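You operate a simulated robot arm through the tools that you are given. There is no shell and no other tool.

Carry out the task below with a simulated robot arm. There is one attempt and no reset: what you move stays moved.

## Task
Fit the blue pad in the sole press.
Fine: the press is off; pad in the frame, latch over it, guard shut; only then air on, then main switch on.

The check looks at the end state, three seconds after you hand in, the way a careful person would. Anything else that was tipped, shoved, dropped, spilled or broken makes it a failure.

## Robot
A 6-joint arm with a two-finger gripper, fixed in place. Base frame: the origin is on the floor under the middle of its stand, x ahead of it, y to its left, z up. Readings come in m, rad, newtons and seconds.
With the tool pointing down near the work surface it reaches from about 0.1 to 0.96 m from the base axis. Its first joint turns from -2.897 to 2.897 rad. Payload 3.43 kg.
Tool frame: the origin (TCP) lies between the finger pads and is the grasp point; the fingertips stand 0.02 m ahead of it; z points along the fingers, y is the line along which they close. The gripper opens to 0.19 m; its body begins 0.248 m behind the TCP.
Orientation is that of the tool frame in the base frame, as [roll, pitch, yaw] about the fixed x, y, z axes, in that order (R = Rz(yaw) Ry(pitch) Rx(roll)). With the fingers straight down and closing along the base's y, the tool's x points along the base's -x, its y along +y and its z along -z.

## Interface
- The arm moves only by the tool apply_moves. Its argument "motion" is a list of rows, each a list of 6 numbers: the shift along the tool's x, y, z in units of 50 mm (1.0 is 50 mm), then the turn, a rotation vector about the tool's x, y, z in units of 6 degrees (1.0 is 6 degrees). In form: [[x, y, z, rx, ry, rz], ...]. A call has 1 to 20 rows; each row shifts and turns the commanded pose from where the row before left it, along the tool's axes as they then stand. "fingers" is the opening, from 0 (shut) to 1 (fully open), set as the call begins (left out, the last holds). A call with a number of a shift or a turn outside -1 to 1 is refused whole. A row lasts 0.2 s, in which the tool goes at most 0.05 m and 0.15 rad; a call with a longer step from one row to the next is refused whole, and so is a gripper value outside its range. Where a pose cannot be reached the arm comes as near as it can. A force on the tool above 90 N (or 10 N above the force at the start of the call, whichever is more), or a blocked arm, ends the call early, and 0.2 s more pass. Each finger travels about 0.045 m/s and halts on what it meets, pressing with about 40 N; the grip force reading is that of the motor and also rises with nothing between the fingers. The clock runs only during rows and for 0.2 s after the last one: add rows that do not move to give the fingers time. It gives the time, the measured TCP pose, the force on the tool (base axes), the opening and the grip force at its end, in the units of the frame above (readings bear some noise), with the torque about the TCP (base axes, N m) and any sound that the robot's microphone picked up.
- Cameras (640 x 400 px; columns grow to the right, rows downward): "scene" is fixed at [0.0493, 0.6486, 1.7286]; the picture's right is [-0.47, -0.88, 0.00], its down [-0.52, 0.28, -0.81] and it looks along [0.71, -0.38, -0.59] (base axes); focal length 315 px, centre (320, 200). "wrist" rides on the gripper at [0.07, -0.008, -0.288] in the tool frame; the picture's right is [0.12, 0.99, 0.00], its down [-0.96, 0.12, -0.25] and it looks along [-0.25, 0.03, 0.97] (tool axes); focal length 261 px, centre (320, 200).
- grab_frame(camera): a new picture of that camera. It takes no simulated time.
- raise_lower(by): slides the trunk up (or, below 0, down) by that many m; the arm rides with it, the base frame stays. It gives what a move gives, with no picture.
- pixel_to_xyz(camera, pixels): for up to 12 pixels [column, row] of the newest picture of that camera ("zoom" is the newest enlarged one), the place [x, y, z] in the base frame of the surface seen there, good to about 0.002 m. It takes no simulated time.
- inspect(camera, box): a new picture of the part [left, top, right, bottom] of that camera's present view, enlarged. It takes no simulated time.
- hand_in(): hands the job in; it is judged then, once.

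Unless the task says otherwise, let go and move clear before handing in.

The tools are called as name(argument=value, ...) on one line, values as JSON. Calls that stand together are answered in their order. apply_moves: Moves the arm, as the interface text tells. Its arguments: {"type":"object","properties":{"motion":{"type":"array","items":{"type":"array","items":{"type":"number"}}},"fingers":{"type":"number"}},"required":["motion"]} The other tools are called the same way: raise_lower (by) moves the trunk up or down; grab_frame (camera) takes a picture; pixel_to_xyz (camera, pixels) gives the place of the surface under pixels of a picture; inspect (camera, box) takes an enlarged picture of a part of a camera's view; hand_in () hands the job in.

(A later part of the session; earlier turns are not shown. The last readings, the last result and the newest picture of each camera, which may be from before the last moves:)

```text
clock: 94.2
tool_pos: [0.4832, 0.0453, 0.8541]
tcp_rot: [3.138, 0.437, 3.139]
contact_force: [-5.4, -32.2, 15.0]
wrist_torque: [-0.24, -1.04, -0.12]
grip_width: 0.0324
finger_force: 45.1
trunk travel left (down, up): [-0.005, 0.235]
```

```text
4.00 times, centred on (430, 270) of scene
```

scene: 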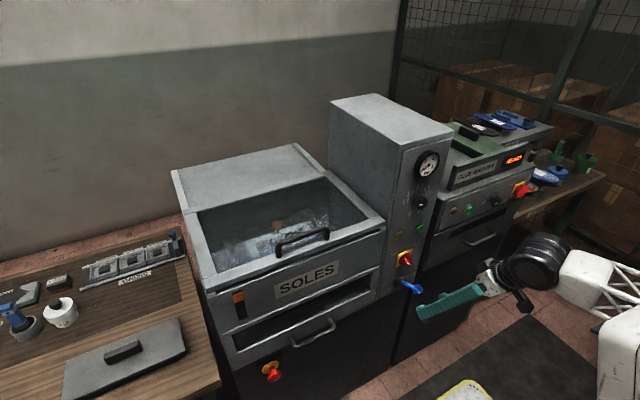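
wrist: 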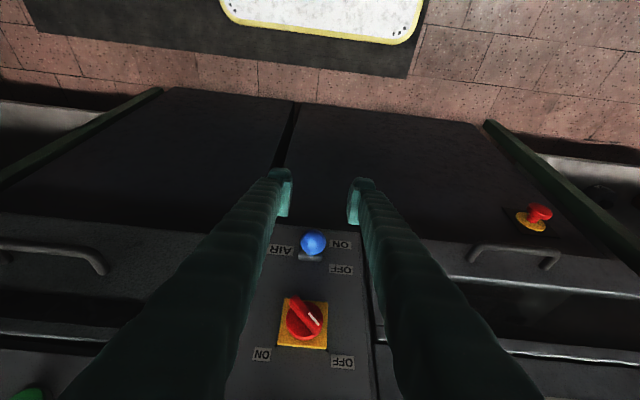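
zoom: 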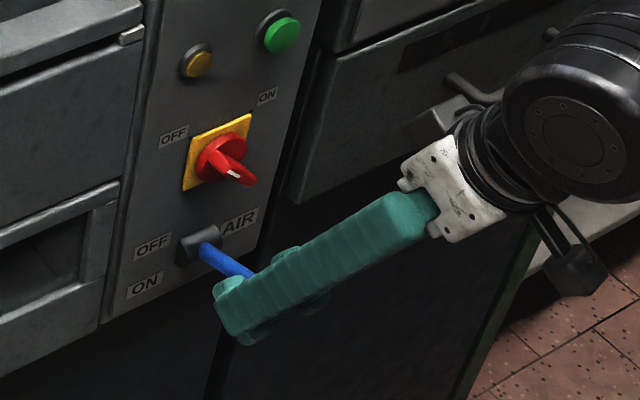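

The lever is moving down. Continuing steps 3–6.

apply_moves(motion=[[0.12, -0.03, 0.149, 0, 0, 0], [0.103, 0, 0.164, 0, 0, 0], [0.087, 0, 0.171, 0, 0, 0], [0.067, 0, 0.181, 0, 0, 0], [0, 0, 0, 0, 0, 0]])

inspect(camera="scene", box=[370, 220, 490, 320])

inspect(camera="wrist", box=[220, 120, 420, 280])

```text
clock: 95.4
tool_pos: [0.4808, 0.0457, 0.8147]
tcp_rot: [3.136, 0.435, 3.137]
contact_force: [-12.2, 32.6, 10.3]
wrist_torque: [0.13, -0.94, 0.07]
grip_width: 0.0296
finger_force: 45.4
trunk travel left (down, up): [-0.005, 0.235]
```

```text
4.00 times, centred on (430, 270) of scene
```

zoom: 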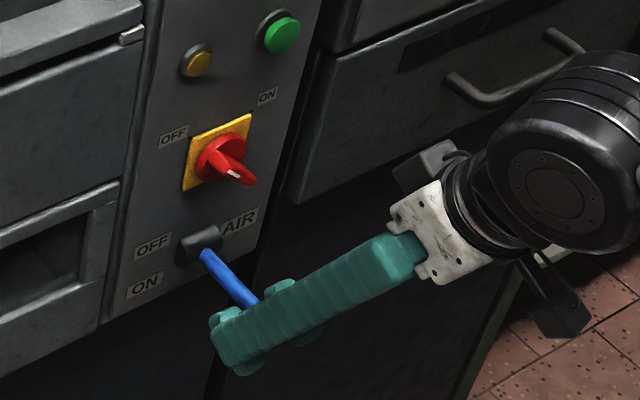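

```text
2.50 times, centred on (320, 200) of wrist
```

zoom: 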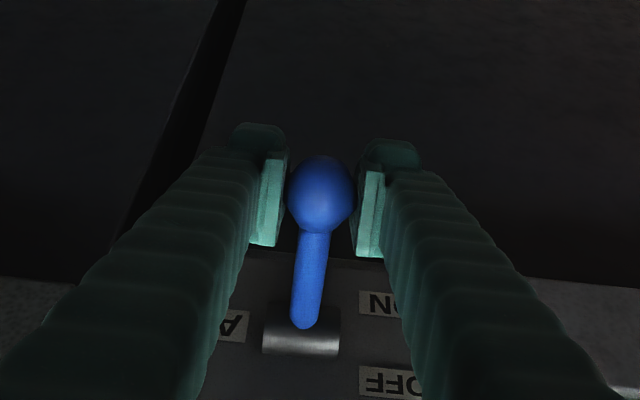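

Past horizontal now. Continuing steps 7–10 with small corrections.

apply_moves(motion=[[0.08, 0.015, 0.187, 0, 0, 0], [0.027, 0, 0.19, 0, 0, 0], [0.008, 0, 0.193, 0, 0, 0], [0, 0, 0, 0, 0, 0]])

inspect(camera="scene", box=[370, 220, 490, 320])

inspect(camera="wrist", box=[220, 120, 420, 280])

```text
clock: 96.4
tool_pos: [0.4885, 0.0454, 0.7848]
tcp_rot: [3.138, 0.435, 3.141]
contact_force: [-18.4, 21.0, 0.0]
wrist_torque: [-0.09, -0.61, -0.04]
grip_width: 0.0298
finger_force: 44.8
trunk travel left (down, up): [-0.005, 0.235]
```

```text
4.00 times, centred on (430, 270) of scene
```

zoom: 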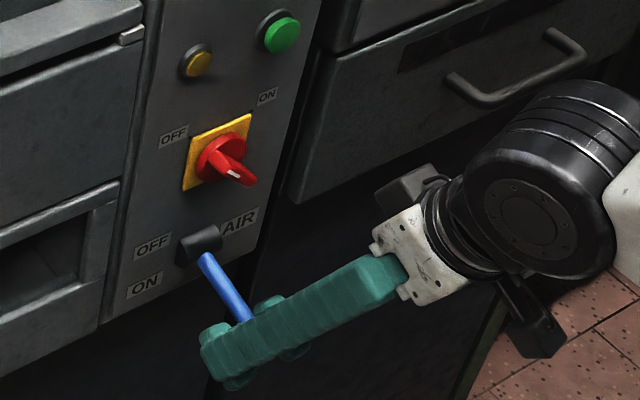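

```text
2.50 times, centred on (320, 200) of wrist
```

zoom: 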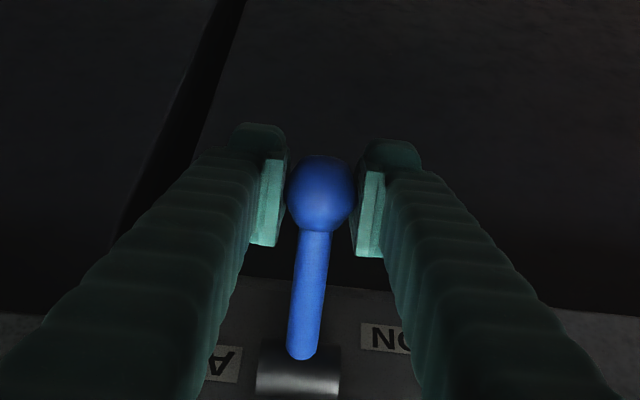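

Lever is about −24°. Continuing to find the lower stop.

apply_moves(motion=[[0.02, 0, 0.193, 0, 0, 0], [-0.02, 0, 0.189, 0, 0, 0], [0, 0, 0, 0, 0, 0]])

inspect(camera="scene", box=[370, 220, 490, 320])

```text
clock: 97.2
tool_pos: [0.4963, 0.0455, 0.7698]
tcp_rot: [3.138, 0.435, 3.14]
contact_force: [-16.3, 22.0, 1.1]
wrist_torque: [-0.09, -0.97, -0.09]
grip_width: 0.0297
finger_force: 45.4
trunk travel left (down, up): [-0.005, 0.235]
```

```text
4.00 times, centred on (430, 270) of scene
```

zoom: 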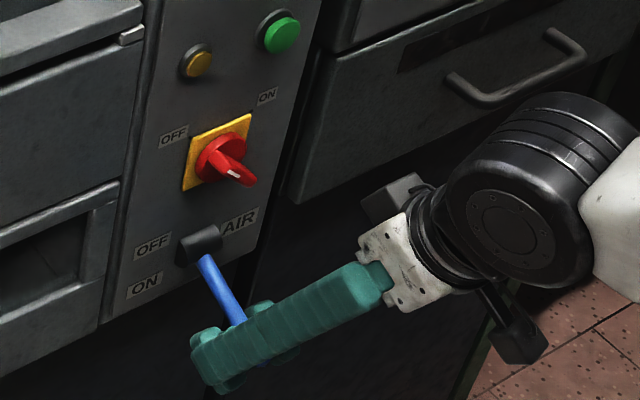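

apply_moves(motion=[[-0.04, 0, 0.185, 0, 0, 0], [-0.06, 0, 0.18, 0, 0, 0], [0, 0, 0, 0, 0, 0]])

inspect(camera="scene", box=[370, 220, 490, 320])

inspect(camera="wrist", box=[220, 120, 420, 280])

```text
clock: 98.0
tool_pos: [0.5084, 0.0464, 0.7553]
tcp_rot: [3.138, 0.438, 3.141]
contact_force: [-38.3, 16.7, 33.9]
wrist_torque: [0.0, 0.18, -0.12]
grip_width: 0.0298
finger_force: 44.2
trunk travel left (down, up): [-0.005, 0.235]
```

```text
4.00 times, centred on (430, 270) of scene
```

zoom: 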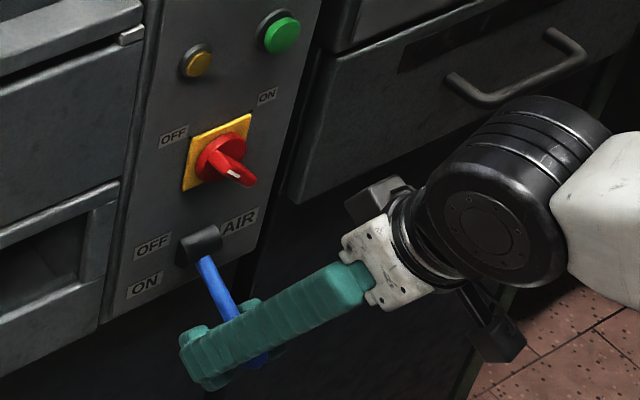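

```text
2.50 times, centred on (320, 200) of wrist
```

zoom: 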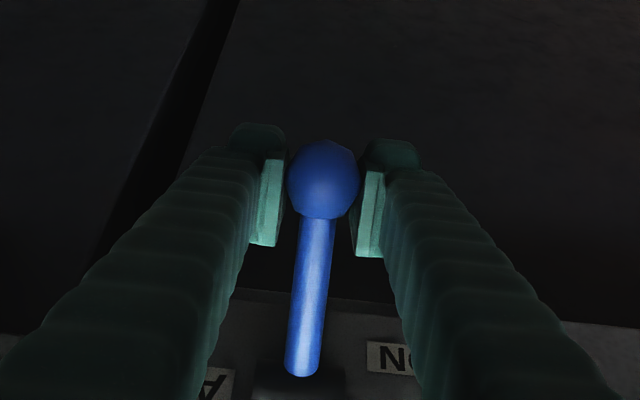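

Force rose to ~34 N up with the ball shifting in the grip: the lever reached its lower stop. Opening and withdrawing straight back along the tool axis.

apply_moves(motion=[[0, 0, -0.04, 0, 0, 0], [0, 0, 0, 0, 0, 0], [0, 0, 0, 0, 0, 0], [0, 0, 0, 0, 0, 0]], fingers=0.4)

apply_moves(motion=[[0.2, 0, -0.6, 0, 0, 0], [0.3, 0, -0.8, 0, 0, 0], [0.5, 0, -0.8, 0, 0, 0], [0, 0, 0, 0, 0, 0]])

grab_frame(camera="wrist")

inspect(camera="scene", box=[370, 220, 490, 320])

```text
clock: 99.0
tool_pos: [0.5086, 0.0446, 0.7551]
tcp_rot: [3.137, 0.436, 3.141]
contact_force: [0.5, -0.5, 0.9]
wrist_torque: [0.0, 0.0, 0.03]
grip_width: 0.0758
finger_force: 0.0
trunk travel left (down, up): [-0.005, 0.235]
```

```text
clock: 100.0
tool_pos: [0.4148, 0.0458, 0.8332]
tcp_rot: [3.137, 0.436, 3.139]
contact_force: [1.0, 0.0, -0.1]
wrist_torque: [-0.03, 0.0, 0.0]
grip_width: 0.0757
finger_force: 0.0
trunk travel left (down, up): [-0.005, 0.235]
```

```text
taken
```

wrist: 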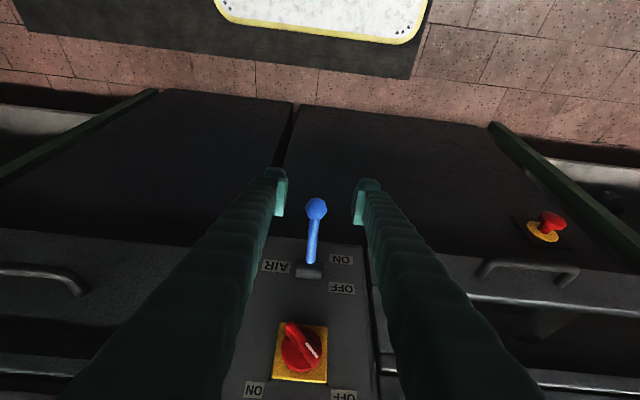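

```text
4.00 times, centred on (430, 270) of scene
```

zoom: 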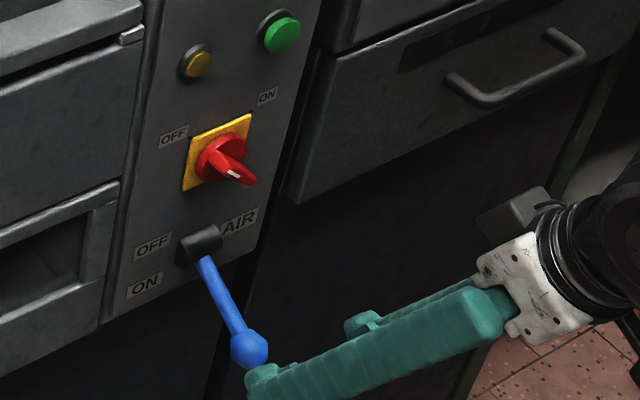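

The lever now hangs down toward ON. Measuring its angle, and checking the gauge.

pixel_to_xyz(camera="wrist", pixels=[[316, 207], [314, 225], [312, 255], [318, 203], [301, 350], [290, 325], [315, 365], [300, 340], [310, 350], [292, 345]])

inspect(camera="scene", box=[400, 140, 460, 240])

inspect(camera="wrist", box=[220, 180, 400, 400])

```text
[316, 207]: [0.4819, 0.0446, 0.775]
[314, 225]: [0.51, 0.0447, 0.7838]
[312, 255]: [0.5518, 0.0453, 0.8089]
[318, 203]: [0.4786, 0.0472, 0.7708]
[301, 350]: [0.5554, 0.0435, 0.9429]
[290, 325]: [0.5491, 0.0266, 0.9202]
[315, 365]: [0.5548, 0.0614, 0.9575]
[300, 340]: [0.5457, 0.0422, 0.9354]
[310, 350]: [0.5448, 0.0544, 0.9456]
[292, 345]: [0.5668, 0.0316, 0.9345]
```

```text
4.00 times, centred on (430, 190) of scene
```

zoom: 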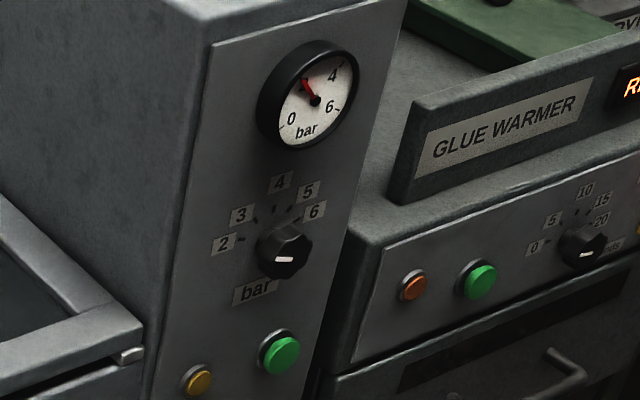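

```text
1.82 times, centred on (310, 290) of wrist
```

zoom: 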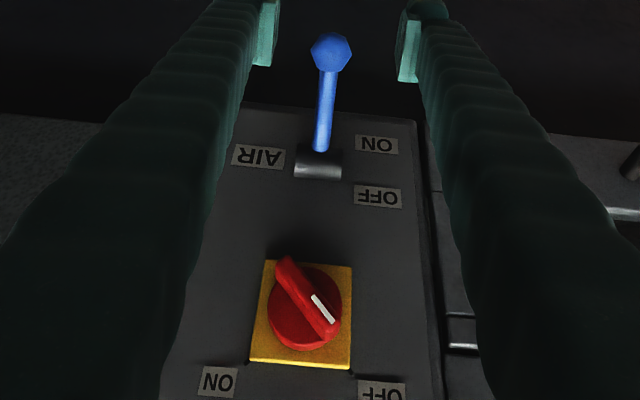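

Gauge now reads ~2 bar, so the air is on and the lever is at ON. Next the main switch: bar handle centred ≈(0.545 face, y 0.044, z 0.9375), at 45° toward OFF. I'll back up, tilt to 60° from vertical, and check reach.

apply_moves(motion=[[-0.36, 0, -0.77, 0, 0, 0], [-0.36, 0, -0.77, 0, 0, 0], [-0.36, 0, -0.77, 0, 0, 0], [-0.36, 0, -0.77, 0, 0, 0], [0, 0, 0, 0, -1, 0], [0, 0, 0, 0, -1, 0], [0, 0, 0, 0, -1, 0], [0, 0, 0, 0, -1, 0], [0, 0, 0, 0, -1, 0], [0, 0, 0, 0, -0.83, 0], [0, 0, 0, 0, 0, 0]], fingers=0.25)

grab_frame(camera="wrist")

grab_frame(camera="scene")

```text
clock: 102.6
tool_pos: [0.3906, -0.1421, 1.0049]
tcp_rot: [3.134, 1.048, 2.604]
contact_force: [0.3, -0.9, 0.3]
wrist_torque: [0.04, 0.06, 0.04]
grip_width: 0.0476
finger_force: 0.1
trunk travel left (down, up): [-0.005, 0.235]
stopped in row 11: the arm was blocked; the commanded pose is now the measured one
```

```text
taken
```

wrist: 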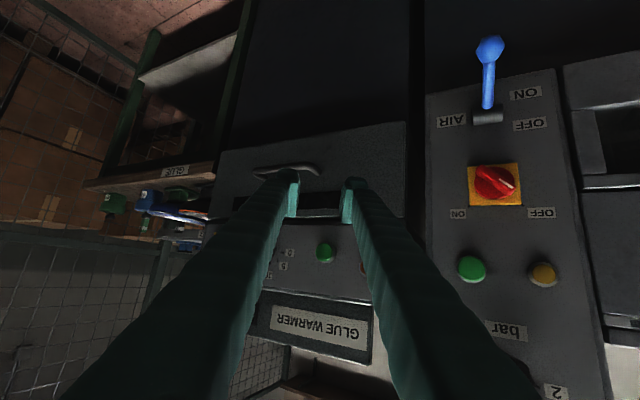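

```text
taken
```

scene: 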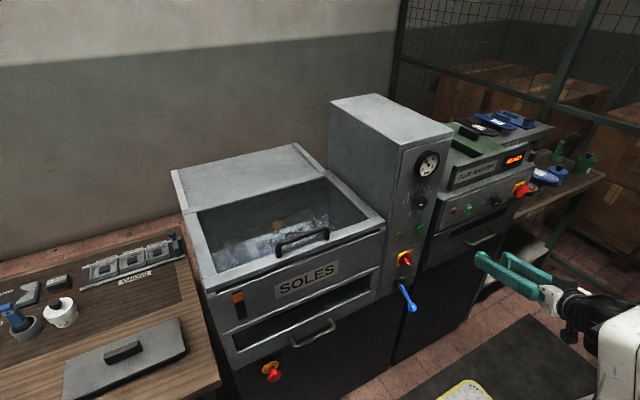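

The arm swung its base joint (TCP now at y −0.142, yaw 2.604) because the wrist came too close to the base axis; nothing was touched (forces ~0). I'll untilt first, then restore the yaw.

apply_moves(motion=[[0, 0, 0, 0, 0.7, 0], [0, 0, 0, 0, 0.7, 0], [0, 0, 0, 0, 0.7, 0], [0, 0, 0, 0, 0.7, 0], [0, 0, 0, 0, 0.7, 0], [0, 0, 0, 0, 0.7, 0], [0, 0, 0, 0, 0.7, 0], [0, 0, 0, 0, 0, 0]])

grab_frame(camera="scene")

```text
clock: 104.6
tool_pos: [0.4117, -0.0657, 1.0051]
tcp_rot: [3.135, 0.536, 2.828]
contact_force: [-1.3, 0.2, -0.7]
wrist_torque: [-0.11, 0.01, -0.04]
grip_width: 0.0475
finger_force: 0.1
trunk travel left (down, up): [-0.005, 0.235]
stopped in row 8: the arm was blocked; the commanded pose is now the measured one
```

```text
taken
```

scene: 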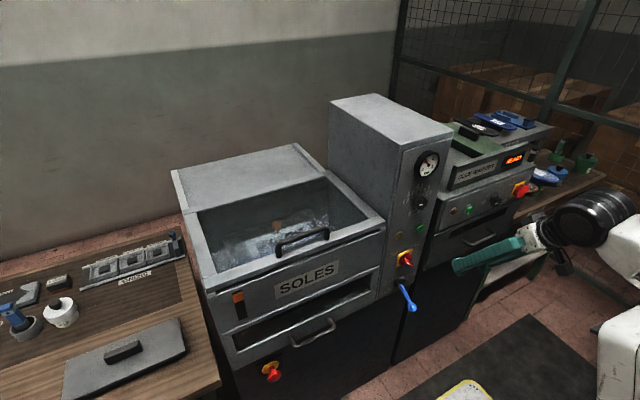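

Now it's coming back (yaw 2.828). I'll rotate +18° about vertical, then re-centre in y while moving nearer the panel.

apply_moves(motion=[[0, 0, 0, -0.51, 0, -0.86], [0, 0, 0, -0.51, 0, -0.86], [0, 0, 0, -0.51, 0, -0.86], [0, 0, 0, 0, 0, 0]])

apply_moves(motion=[[0, 0.75, 0, 0, 0, 0], [0, 0.75, 0, 0, 0, 0], [0, 0.7, 0, 0, 0, 0], [0, 0, 0, 0, 0, 0]])

grab_frame(camera="wrist")

```text
clock: 105.6
tool_pos: [0.4119, -0.0664, 1.005]
tcp_rot: [3.136, 0.534, -3.139]
contact_force: [0.6, 0.3, -0.5]
wrist_torque: [0.0, -0.02, 0.03]
grip_width: 0.0477
finger_force: 0.0
trunk travel left (down, up): [-0.005, 0.235]
```

```text
clock: 106.8
tool_pos: [0.414, 0.0021, 1.0039]
tcp_rot: [3.137, 0.536, 3.025]
contact_force: [0.2, -1.1, -0.2]
wrist_torque: [0.1, 0.02, 0.08]
grip_width: 0.0475
finger_force: 0.0
trunk travel left (down, up): [-0.005, 0.235]
stopped in row 4: the arm was blocked; the commanded pose is now the measured one
```

```text
taken
```

wrist: 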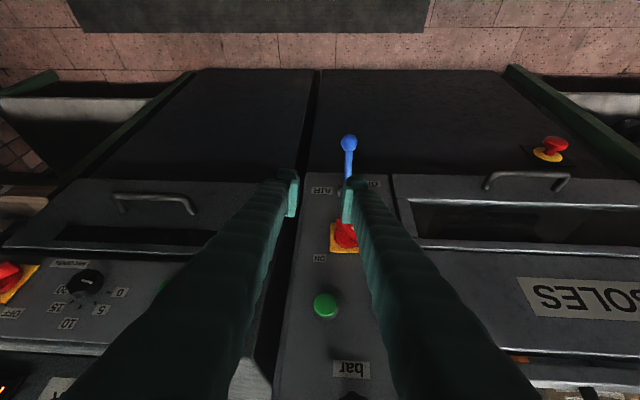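

grab_frame(camera="scene")

apply_moves(motion=[[0, 0, 0, 0, 0, 0], [0, 0, 0, 0, 0, 0]])

```text
taken
```

scene: 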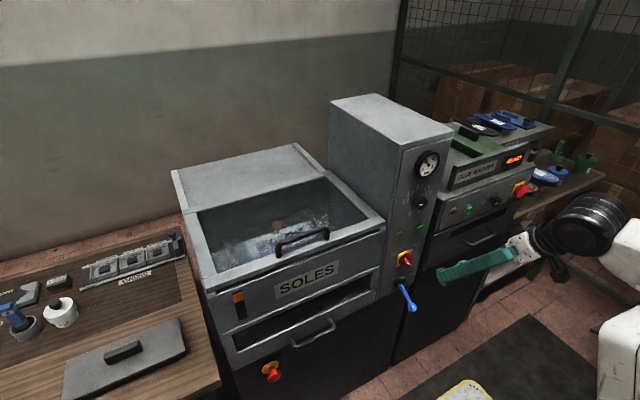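

```text
clock: 107.4
tool_pos: [0.4144, 0.0024, 1.0042]
tcp_rot: [3.137, 0.537, 3.025]
contact_force: [-0.6, -0.5, -0.9]
wrist_torque: [-0.01, 0.0, 0.01]
grip_width: 0.0476
finger_force: 0.1
trunk travel left (down, up): [-0.005, 0.235]
```

Forces are zero, but the arm seems folded tight against itself at this height. I'll raise the trunk 5 cm and bring the TCP back down, then re-centre.

raise_lower(by=0.05)

apply_moves(motion=[[0.5, 0, 0.86, 0, 0, 0], [0.5, 0, 0.86, 0, 0, 0], [0, 0, 0, 0, 0, 0]])

apply_moves(motion=[[0, 0.4, 0, 0, 0, 0], [0, 0.4, 0, 0, 0, 0], [0, 0, 0, 0, 0, 0]])

grab_frame(camera="wrist")

```text
clock: 108.3
tool_pos: [0.4148, 0.0009, 1.0542]
tcp_rot: [3.137, 0.534, 3.025]
contact_force: [-0.4, -0.4, 0.3]
wrist_torque: [0.01, 0.0, 0.01]
grip_width: 0.0473
finger_force: 0.1
trunk travel left (down, up): [-0.055, 0.185]
```

```text
clock: 109.2
tool_pos: [0.4151, 0.0032, 0.9535]
tcp_rot: [3.136, 0.535, 3.026]
contact_force: [-1.0, 0.1, -0.2]
wrist_torque: [-0.01, 0.0, 0.02]
grip_width: 0.0474
finger_force: 0.1
trunk travel left (down, up): [-0.055, 0.185]
```

```text
clock: 110.0
tool_pos: [0.4184, 0.0429, 0.9547]
tcp_rot: [3.138, 0.538, 3.024]
contact_force: [0.1, -0.3, -0.2]
wrist_torque: [0.01, -0.02, 0.01]
grip_width: 0.0476
finger_force: 0.0
trunk travel left (down, up): [-0.055, 0.185]
```

```text
taken
```

wrist: 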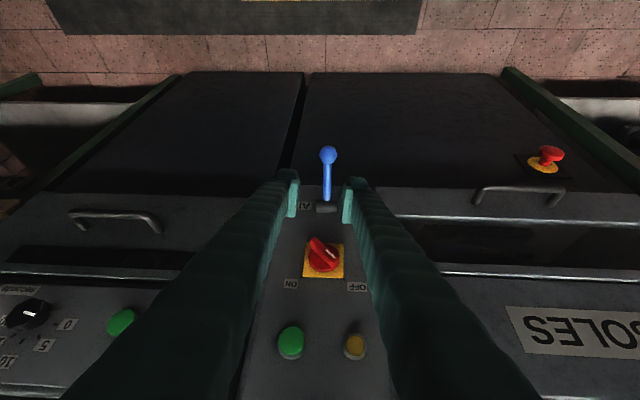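

Back in control at (0.418,0.043,0.955). I'll fix the yaw, move a bit closer, and tilt to 45° (which worked before).

apply_moves(motion=[[0, 0, 0, -0.576, 0, -0.966], [-0.69, 0, 0.41, 0, 0, 0], [0, 0, 0, 0, -0.8, 0], [0, 0, 0, 0, -0.8, 0], [0, 0, 0, 0, -0.77, 0], [0, 0, 0, 0, 0, 0]])

grab_frame(camera="wrist")

```text
clock: 111.3
tool_pos: [0.4615, 0.0423, 0.9567]
tcp_rot: [3.137, 0.787, 3.14]
contact_force: [0.3, 0.5, 0.2]
wrist_torque: [0.0, -0.01, 0.01]
grip_width: 0.0474
finger_force: 0.0
trunk travel left (down, up): [-0.055, 0.185]
```

```text
taken
```

wrist: 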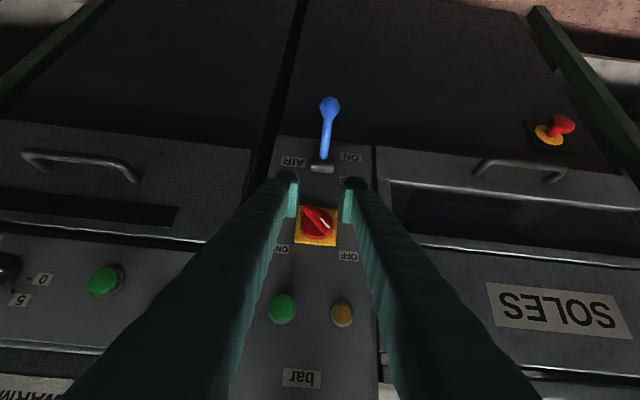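

Tilt 45° is good here. Measuring the switch bar precisely from this close view.

inspect(camera="wrist", box=[285, 190, 355, 260])

```text
5.71 times, centred on (320, 225) of wrist
```

zoom: 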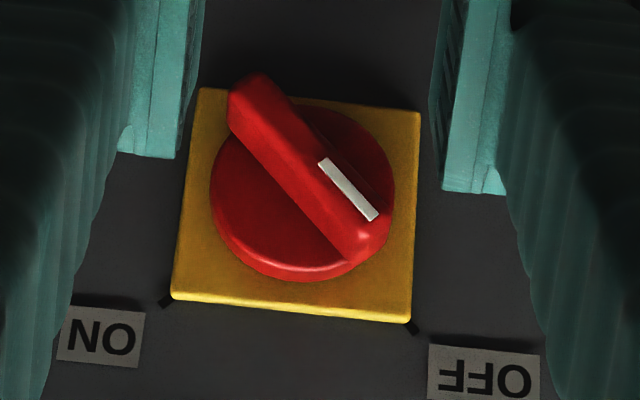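

pixel_to_xyz(camera="zoom", pixels=[[255, 85], [375, 235], [310, 160], [240, 105], [360, 250], [285, 100], [235, 190], [385, 170], [290, 265], [340, 120], [180, 290], [410, 310]])

pixel_to_xyz(camera="zoom", pixels=[[205, 95], [415, 120], [300, 150], [325, 180], [350, 190], [295, 180], [270, 130], [345, 215], [300, 200], [335, 155], [190, 200], [405, 220]])

```text
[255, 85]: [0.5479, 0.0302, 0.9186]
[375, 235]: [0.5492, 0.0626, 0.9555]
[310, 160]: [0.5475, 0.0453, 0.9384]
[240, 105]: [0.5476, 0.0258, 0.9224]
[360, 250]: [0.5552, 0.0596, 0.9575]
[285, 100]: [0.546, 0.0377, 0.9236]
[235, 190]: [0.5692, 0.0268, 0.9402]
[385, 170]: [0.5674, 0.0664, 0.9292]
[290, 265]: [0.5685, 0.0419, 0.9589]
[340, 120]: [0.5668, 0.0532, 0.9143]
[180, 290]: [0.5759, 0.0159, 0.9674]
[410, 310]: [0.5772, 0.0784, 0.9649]
```

```text
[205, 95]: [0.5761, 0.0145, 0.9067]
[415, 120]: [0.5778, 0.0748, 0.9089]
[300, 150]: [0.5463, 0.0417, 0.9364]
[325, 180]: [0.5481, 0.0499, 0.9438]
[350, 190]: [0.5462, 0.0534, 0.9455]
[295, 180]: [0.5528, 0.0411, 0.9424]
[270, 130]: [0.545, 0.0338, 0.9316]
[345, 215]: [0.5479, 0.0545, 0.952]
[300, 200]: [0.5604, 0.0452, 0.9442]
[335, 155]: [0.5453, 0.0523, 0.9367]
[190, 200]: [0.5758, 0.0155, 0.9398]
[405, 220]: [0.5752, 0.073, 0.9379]
```

Dial axis is at (y 0.046, z 0.937); bar face x≈0.546, dial face x≈0.568; bar at 45°. I'll roll the tool −45° about the panel normal (base x) to line the fingers up with the bar.

apply_moves(motion=[[0, 0, 0, 0.7, 0, -0.7], [0, 0, 0, 0.7, 0, -0.7], [0, 0, 0, 0.7, 0, -0.7], [0, 0, 0, 0, 0, 0]])

grab_frame(camera="scene")

```text
clock: 112.3
tool_pos: [0.4599, 0.0419, 0.9553]
tcp_rot: [-2.72, 0.741, -2.845]
contact_force: [-0.6, -0.4, 0.4]
wrist_torque: [-0.03, -0.02, 0.04]
grip_width: 0.0474
finger_force: 0.0
trunk travel left (down, up): [-0.055, 0.185]
```

```text
taken
```

scene: 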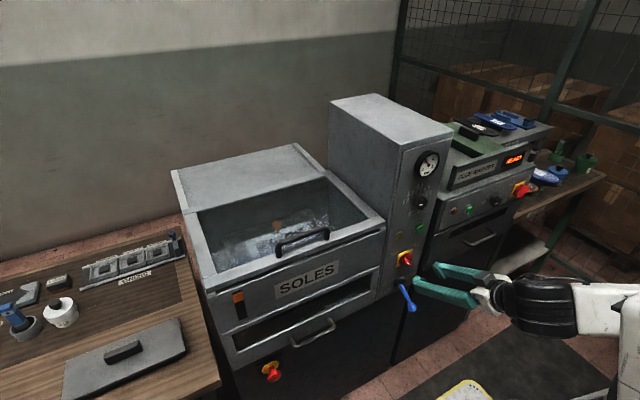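

Direction confirmed (closing axis now ≈(0,0.95,−0.30)). Finishing the roll to −45°.

apply_moves(motion=[[0, 0, 0, 0.7, 0, -0.7], [0, 0, 0, 0.7, 0, -0.7], [0, 0, 0, 0.7, 0, -0.7], [0, 0, 0, 0.7, 0, -0.7], [0, 0, 0, 0.4, 0, -0.4], [0, 0, 0, 0, 0, 0]])

grab_frame(camera="wrist")

grab_frame(camera="scene")

```text
clock: 113.8
tool_pos: [0.4594, 0.0412, 0.955]
tcp_rot: [-2.19, 0.526, -2.526]
contact_force: [0.1, -0.7, 0.3]
wrist_torque: [0.01, -0.03, 0.0]
grip_width: 0.0476
finger_force: 0.0
trunk travel left (down, up): [-0.055, 0.185]
```

```text
taken
```

wrist: 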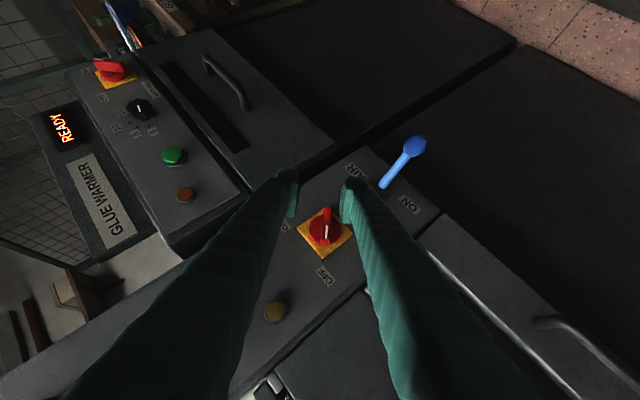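

```text
taken
```

scene: 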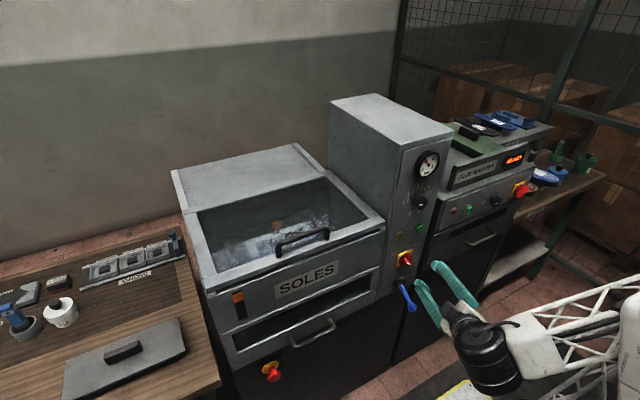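

The bar now appears aligned between the fingers (wrist 326,225). Shifting laterally onto the dial axis and advancing along +x.

apply_moves(motion=[[0.13, 0.322, 0.13, 0, 0, 0], [-0.424, 0, 0.425, 0, 0, 0], [-0.35, 0, 0.35, 0, 0, 0], [0, 0, 0, 0, 0, 0]])

grab_frame(camera="wrist")

inspect(camera="wrist", box=[250, 140, 410, 290])

inspect(camera="scene", box=[370, 210, 490, 320])

```text
clock: 114.8
tool_pos: [0.5147, 0.0479, 0.9369]
tcp_rot: [-2.189, 0.525, -2.526]
contact_force: [-0.3, 0.1, -0.2]
wrist_torque: [-0.01, 0.0, 0.04]
grip_width: 0.0476
finger_force: 0.1
trunk travel left (down, up): [-0.055, 0.185]
```

```text
taken
```

wrist: 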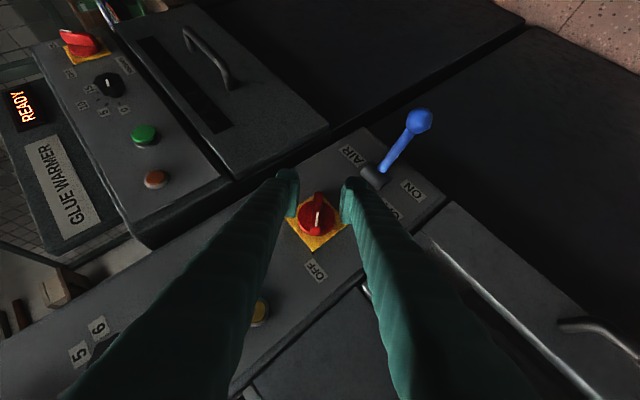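

```text
2.67 times, centred on (330, 215) of wrist
```

zoom: 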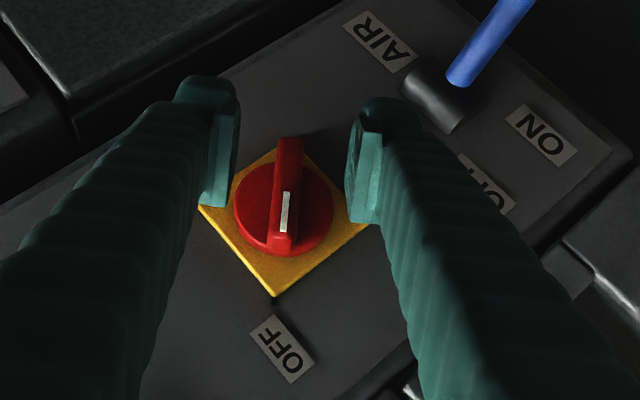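

```text
3.64 times, centred on (430, 265) of scene
```

zoom: 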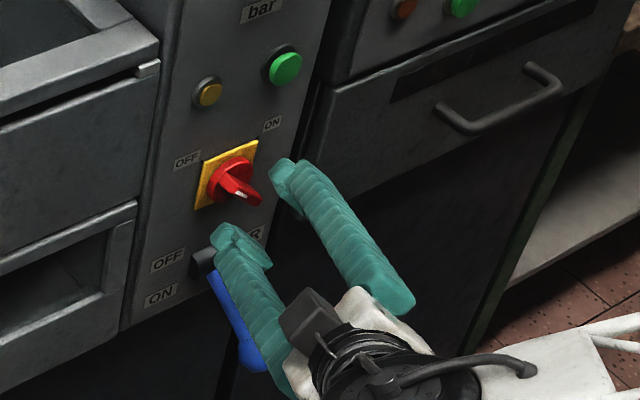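

Bar is centred between the fingers. Advancing the last 2.5 cm.

apply_moves(motion=[[-0.18, 0, 0.18, 0, 0, 0], [-0.12, 0, 0.12, 0, 0, 0], [0, 0, 0, 0, 0, 0]])

inspect(camera="wrist", box=[250, 140, 410, 290])

inspect(camera="scene", box=[370, 210, 490, 320])

```text
clock: 115.5
tool_pos: [0.5355, 0.0471, 0.9368]
tcp_rot: [-2.19, 0.525, -2.525]
contact_force: [-0.8, -0.5, 0.4]
wrist_torque: [-0.01, 0.01, -0.01]
grip_width: 0.0475
finger_force: 0.1
trunk travel left (down, up): [-0.055, 0.185]
```

```text
2.67 times, centred on (330, 215) of wrist
```

zoom: 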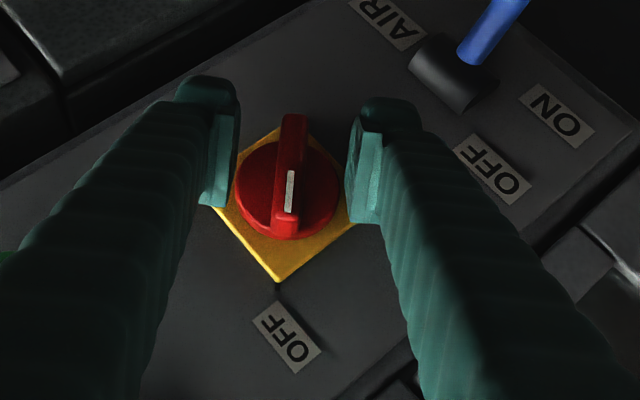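

```text
3.64 times, centred on (430, 265) of scene
```

zoom: 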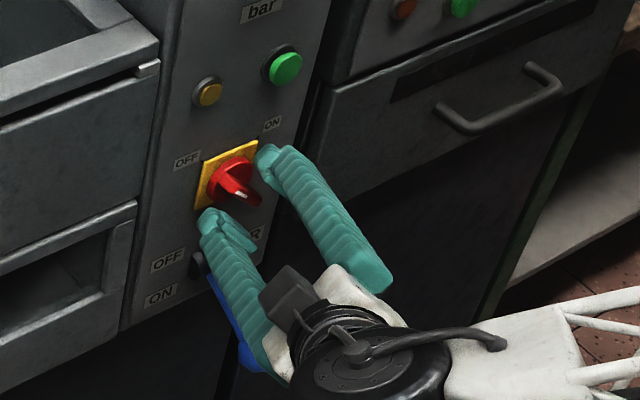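

apply_moves(motion=[[-0.08, 0, 0.08, 0, 0, 0], [0, 0, 0, 0, 0, 0]])

apply_moves(motion=[[0, 0, 0, 0, 0, 0], [0, 0, 0, 0, 0, 0], [0, 0, 0, 0, 0, 0], [0, 0, 0, 0, 0, 0]], fingers=0.0)

inspect(camera="wrist", box=[250, 140, 410, 290])

inspect(camera="scene", box=[370, 210, 490, 320])

```text
clock: 116.2
tool_pos: [0.5399, 0.0473, 0.9369]
tcp_rot: [-2.19, 0.525, -2.526]
contact_force: [-0.2, -0.1, -0.5]
wrist_torque: [0.0, 0.0, 0.0]
grip_width: 0.0477
finger_force: 0.0
trunk travel left (down, up): [-0.055, 0.185]
```

```text
clock: 117.2
tool_pos: [0.5398, 0.0462, 0.9371]
tcp_rot: [-2.19, 0.525, -2.526]
contact_force: [0.9, 0.0, -1.9]
wrist_torque: [-0.03, 0.02, -0.01]
grip_width: 0.0123
finger_force: 45.6
trunk travel left (down, up): [-0.055, 0.185]
```

```text
2.67 times, centred on (330, 215) of wrist
```

zoom: 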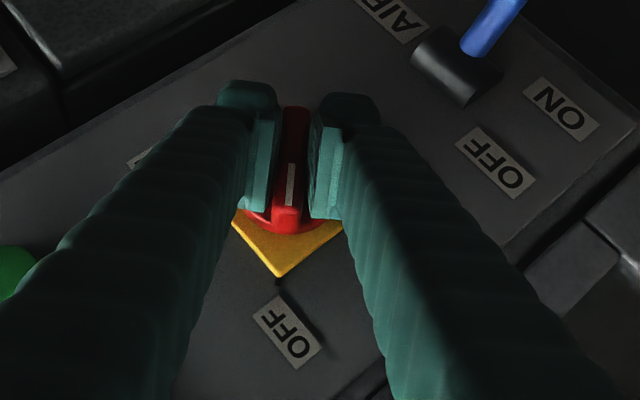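

```text
3.64 times, centred on (430, 265) of scene
```

zoom: 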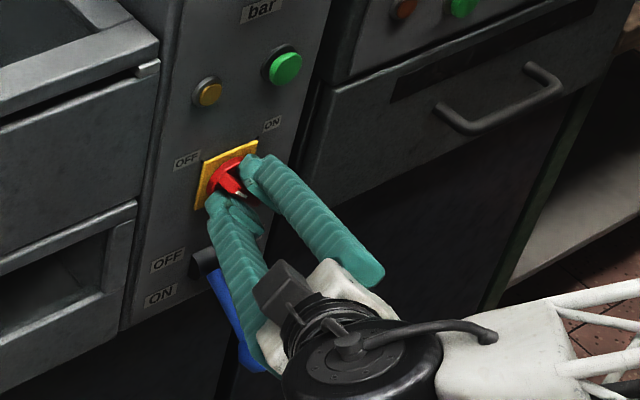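

Firm grip on the bar (0.0123 wide, minimal force). Rotating +12° about base x to test.

apply_moves(motion=[[0, 0, 0, -0.7, 0, 0.7], [0, 0, 0, -0.7, 0, 0.7], [0, 0, 0, 0, 0, 0]])

inspect(camera="wrist", box=[250, 140, 410, 290])

```text
clock: 118.0
tool_pos: [0.5415, 0.0467, 0.938]
tcp_rot: [-2.401, 0.636, -2.643]
contact_force: [-1.4, -4.3, 2.1]
wrist_torque: [-0.02, -0.14, 0.06]
grip_width: 0.0121
finger_force: 45.2
trunk travel left (down, up): [-0.055, 0.185]
```

```text
2.67 times, centred on (330, 215) of wrist
```

zoom: 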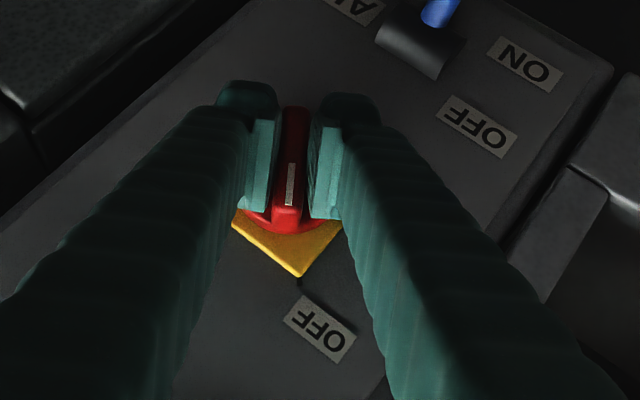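

The bar turns with the gripper with tiny forces. Continuing the rotation in stages.

apply_moves(motion=[[0, 0, 0, -0.7, 0, 0.7], [0, 0, 0, -0.7, 0, 0.7], [0, 0, 0, -0.7, 0, 0.7], [0, 0, 0, -0.7, 0, 0.7], [0, 0, 0, 0, 0, 0]])

inspect(camera="wrist", box=[250, 140, 410, 290])

grab_frame(camera="scene")

```text
clock: 119.2
tool_pos: [0.5412, 0.0462, 0.9383]
tcp_rot: [-2.92, 0.773, -2.982]
contact_force: [-5.1, -16.9, 21.8]
wrist_torque: [-0.1, -0.2, -0.13]
grip_width: 0.0122
finger_force: 45.0
trunk travel left (down, up): [-0.055, 0.185]
```

```text
2.67 times, centred on (330, 215) of wrist
```

zoom: 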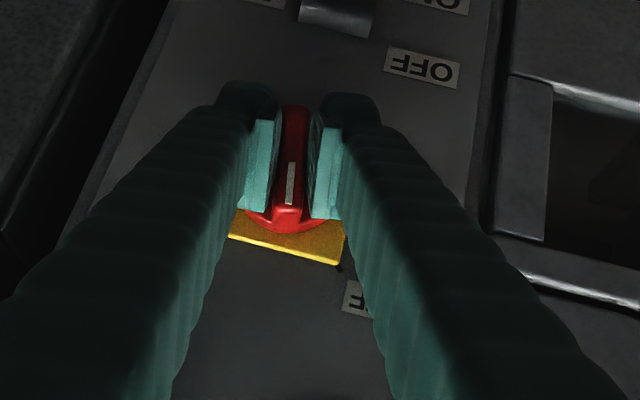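

```text
taken
```

scene: 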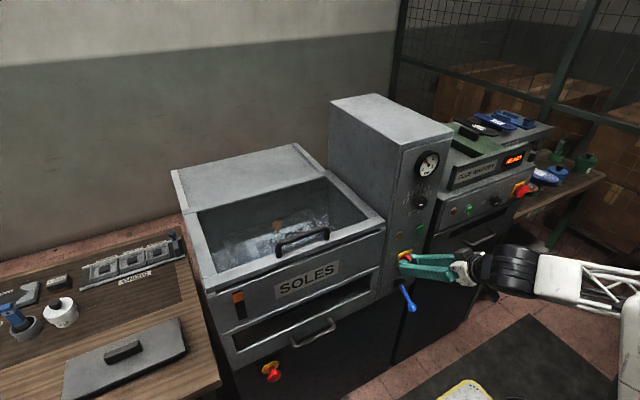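

About 36° done. Small position relief, then continuing.

apply_moves(motion=[[-0.014, -0.02, -0.014, -0.7, 0, 0.7], [0, 0, 0, -0.7, 0, 0.7], [0, 0, 0, -0.7, 0, 0.7], [0, 0, 0, 0, 0, 0]])

inspect(camera="wrist", box=[250, 140, 410, 290])

```text
clock: 119.7
tool_pos: [0.54, 0.0471, 0.9397]
tcp_rot: [-3.127, 0.783, -3.11]
contact_force: [24.3, -90.2, 8.1]
wrist_torque: [-0.43, 0.5, -0.73]
grip_width: 0.0164
finger_force: 46.4
trunk travel left (down, up): [-0.055, 0.185]
stopped in row 2: the force on the tool passed its limit at 97 N (the readings are from after the stop); the commanded pose is now the measured one
```

```text
2.67 times, centred on (330, 215) of wrist
```

zoom: 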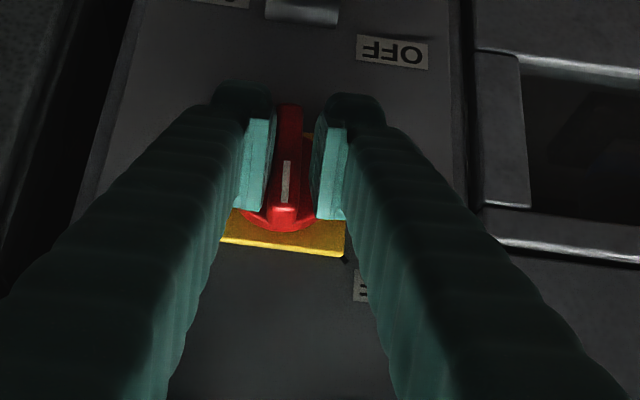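

Lateral force spiked to 90 N (likely a small positional error against the rigid knob). I'll let it settle and look at the readings.

apply_moves(motion=[[0, 0, 0, 0, 0, 0], [0, 0, 0, 0, 0, 0]])

inspect(camera="scene", box=[370, 210, 490, 320])

```text
clock: 120.3
tool_pos: [0.5415, 0.0505, 0.9395]
tcp_rot: [-3.133, 0.784, -3.111]
contact_force: [21.5, -89.1, 9.3]
wrist_torque: [-0.41, -0.09, -0.56]
grip_width: 0.0216
finger_force: 45.4
trunk travel left (down, up): [-0.055, 0.185]
```

```text
3.64 times, centred on (430, 265) of scene
```

zoom: 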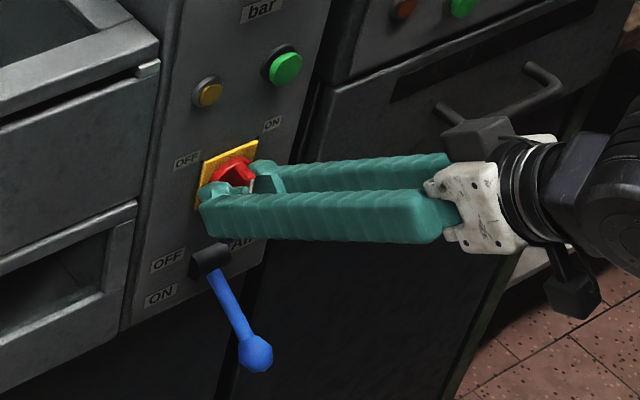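

The arm is drifting +y against the bar. I'll open the fingers right away and back straight out.

apply_moves(motion=[[0, -0.04, 0, 0, 0, 0], [0, 0, 0, 0, 0, 0], [0, 0, 0, 0, 0, 0]], fingers=0.3)

inspect(camera="wrist", box=[250, 140, 410, 290])

```text
clock: 121.1
tool_pos: [0.5397, 0.0507, 0.9383]
tcp_rot: [-3.133, 0.783, -3.111]
contact_force: [-0.8, 0.1, 0.7]
wrist_torque: [-0.04, 0.0, -0.03]
grip_width: 0.0571
finger_force: 0.0
trunk travel left (down, up): [-0.055, 0.185]
```

```text
2.67 times, centred on (330, 215) of wrist
```

zoom: 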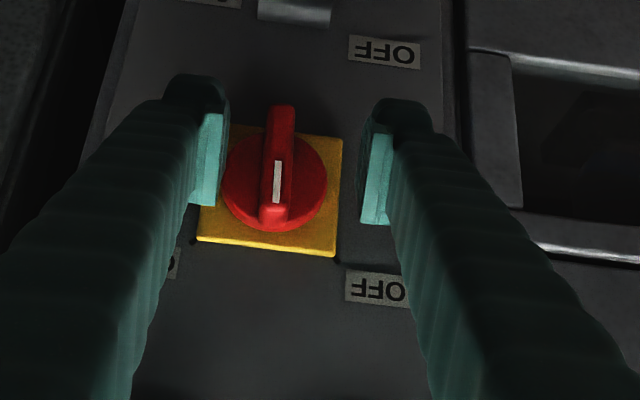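

The bar is now vertical (halfway), and forces are zero. I'll back out 6 cm and test in free space whether the arm can reach the remaining +45° roll.

apply_moves(motion=[[0.4, -0.05, -0.4, 0, 0, 0], [0.42, -0.05, -0.42, 0, 0, 0], [0, 0, 0, 0, 0, 0]])

apply_moves(motion=[[0, 0, 0, -0.7, 0, 0.7], [0, 0, 0, -0.7, 0, 0.7], [0, 0, 0, -0.7, 0, 0.7], [0, 0, 0, 0, 0, 0]])

grab_frame(camera="scene")

```text
clock: 121.9
tool_pos: [0.4813, 0.0455, 0.9388]
tcp_rot: [-3.132, 0.783, -3.111]
contact_force: [0.8, 0.2, -0.9]
wrist_torque: [0.01, 0.01, 0.02]
grip_width: 0.0572
finger_force: 0.1
trunk travel left (down, up): [-0.055, 0.185]
```

```text
clock: 122.9
tool_pos: [0.4773, 0.0632, 0.9396]
tcp_rot: [2.722, 0.742, 2.92]
contact_force: [-1.4, -5.8, 0.2]
wrist_torque: [0.91, -0.16, 0.83]
grip_width: 0.0568
finger_force: 0.0
trunk travel left (down, up): [-0.055, 0.185]
```

```text
taken
```

scene: 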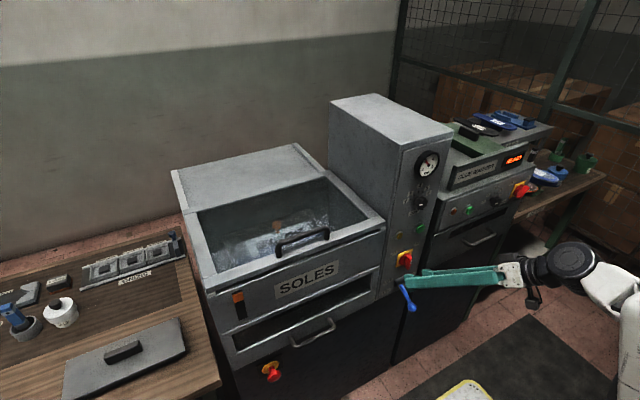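

Position is off by 18 mm in y with a slight torque — either still settling or self-contact. Let me idle and re-read.

apply_moves(motion=[[0, 0, 0, 0, 0, 0], [0, 0, 0, 0, 0, 0], [0, 0, 0, 0, 0, 0]])

inspect(camera="scene", box=[390, 200, 640, 390])

grab_frame(camera="wrist")

```text
clock: 123.7
tool_pos: [0.4808, 0.0459, 0.938]
tcp_rot: [2.726, 0.742, 2.877]
contact_force: [-0.7, -0.6, 0.2]
wrist_torque: [-0.01, 0.03, 0.02]
grip_width: 0.0569
finger_force: 0.1
trunk travel left (down, up): [-0.055, 0.185]
```

```text
2.11 times, centred on (515, 295) of scene
```

zoom: 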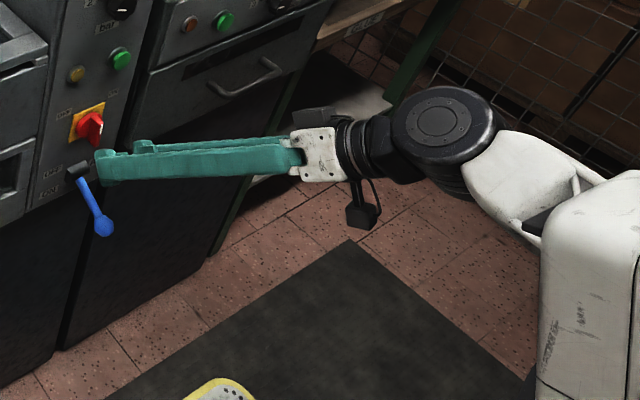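

```text
taken
```

wrist: 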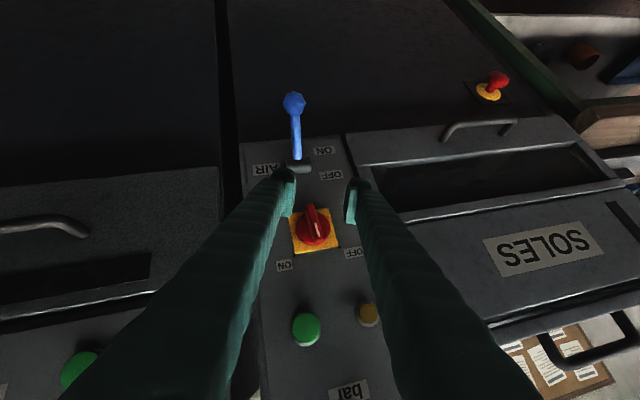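

It settled exactly at the commanded pose (roll now +17°), so it just needs slower motion through that zone. From here I can re-grip the bar: the fingers at +17° will rotate it further, then I continue slowly. Advancing again.

apply_moves(motion=[[-0.3, -0.01, 0.3, 0, 0, 0], [-0.3, -0.01, 0.3, 0, 0, 0], [0, 0, 0, 0, 0, 0]], fingers=0.25)

inspect(camera="wrist", box=[250, 140, 410, 290])

```text
clock: 124.5
tool_pos: [0.5245, 0.0456, 0.9393]
tcp_rot: [2.722, 0.741, 2.877]
contact_force: [-0.1, 0.3, -0.4]
wrist_torque: [0.01, 0.03, 0.0]
grip_width: 0.047
finger_force: 0.2
trunk travel left (down, up): [-0.055, 0.185]
```

```text
2.67 times, centred on (330, 215) of wrist
```

zoom: 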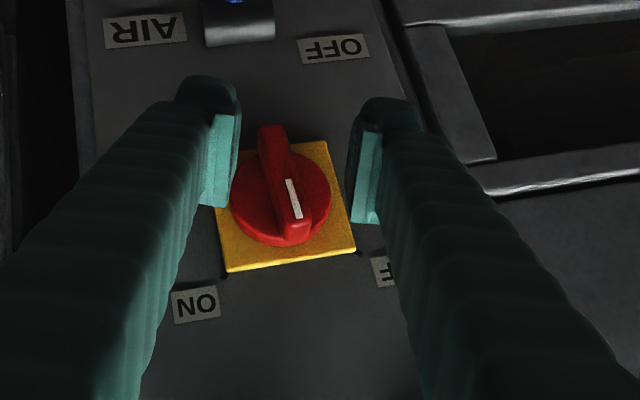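

apply_moves(motion=[[-0.21, 0, 0.23, 0, 0, 0], [0, 0, 0, 0, 0, 0]])

apply_moves(motion=[[0, 0, 0, 0, 0, 0], [0, 0, 0, 0, 0, 0], [0, 0, 0, 0, 0, 0], [0, 0, 0, 0, 0, 0]], fingers=0.0)

inspect(camera="wrist", box=[250, 140, 410, 290])

```text
clock: 125.1
tool_pos: [0.5397, 0.0459, 0.9384]
tcp_rot: [2.724, 0.74, 2.878]
contact_force: [-0.2, -0.6, -0.4]
wrist_torque: [-0.02, -0.02, -0.02]
grip_width: 0.0474
finger_force: 0.1
trunk travel left (down, up): [-0.055, 0.185]
```

```text
clock: 126.1
tool_pos: [0.5393, 0.0446, 0.937]
tcp_rot: [2.724, 0.737, 2.876]
contact_force: [-4.6, -33.6, -19.3]
wrist_torque: [-0.17, 0.03, -0.25]
grip_width: 0.0123
finger_force: 45.5
trunk travel left (down, up): [-0.055, 0.185]
```

```text
2.67 times, centred on (330, 215) of wrist
```

zoom: 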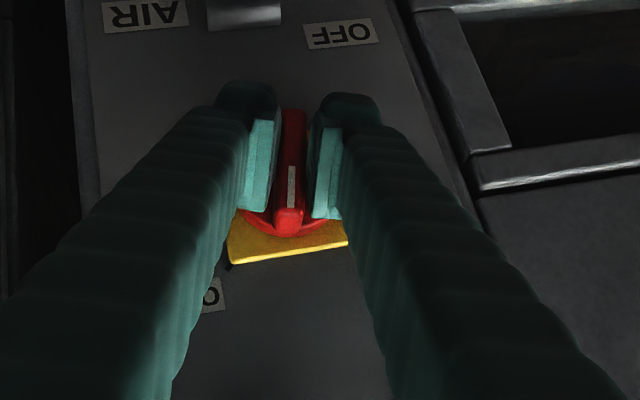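

The grip aligned the bar with the fingers (+17°). Relieving 1 mm and rotating on in slower 3° rows.

apply_moves(motion=[[0, -0.02, 0, 0, 0, 0], [0, 0, 0, -0.35, 0, 0.35], [0, 0, 0, -0.35, 0, 0.35], [0, 0, 0, -0.35, 0, 0.35], [0, 0, 0, 0, 0, 0]])

inspect(camera="wrist", box=[250, 140, 410, 290])

```text
clock: 127.3
tool_pos: [0.5397, 0.0435, 0.9378]
tcp_rot: [2.532, 0.684, 2.749]
contact_force: [-11.1, -25.9, -27.3]
wrist_torque: [-0.13, 0.13, -0.24]
grip_width: 0.012
finger_force: 45.3
trunk travel left (down, up): [-0.055, 0.185]
```

```text
2.67 times, centred on (330, 215) of wrist
```

zoom: 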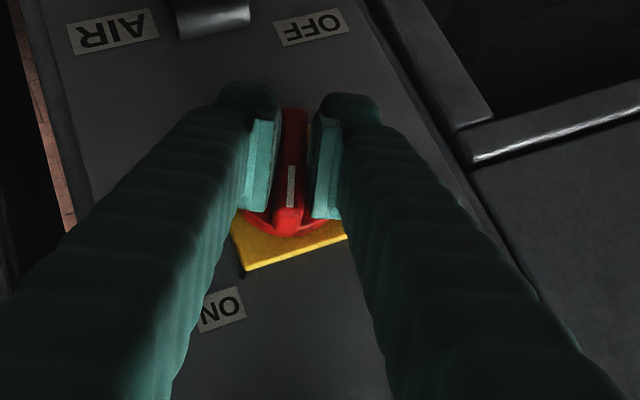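

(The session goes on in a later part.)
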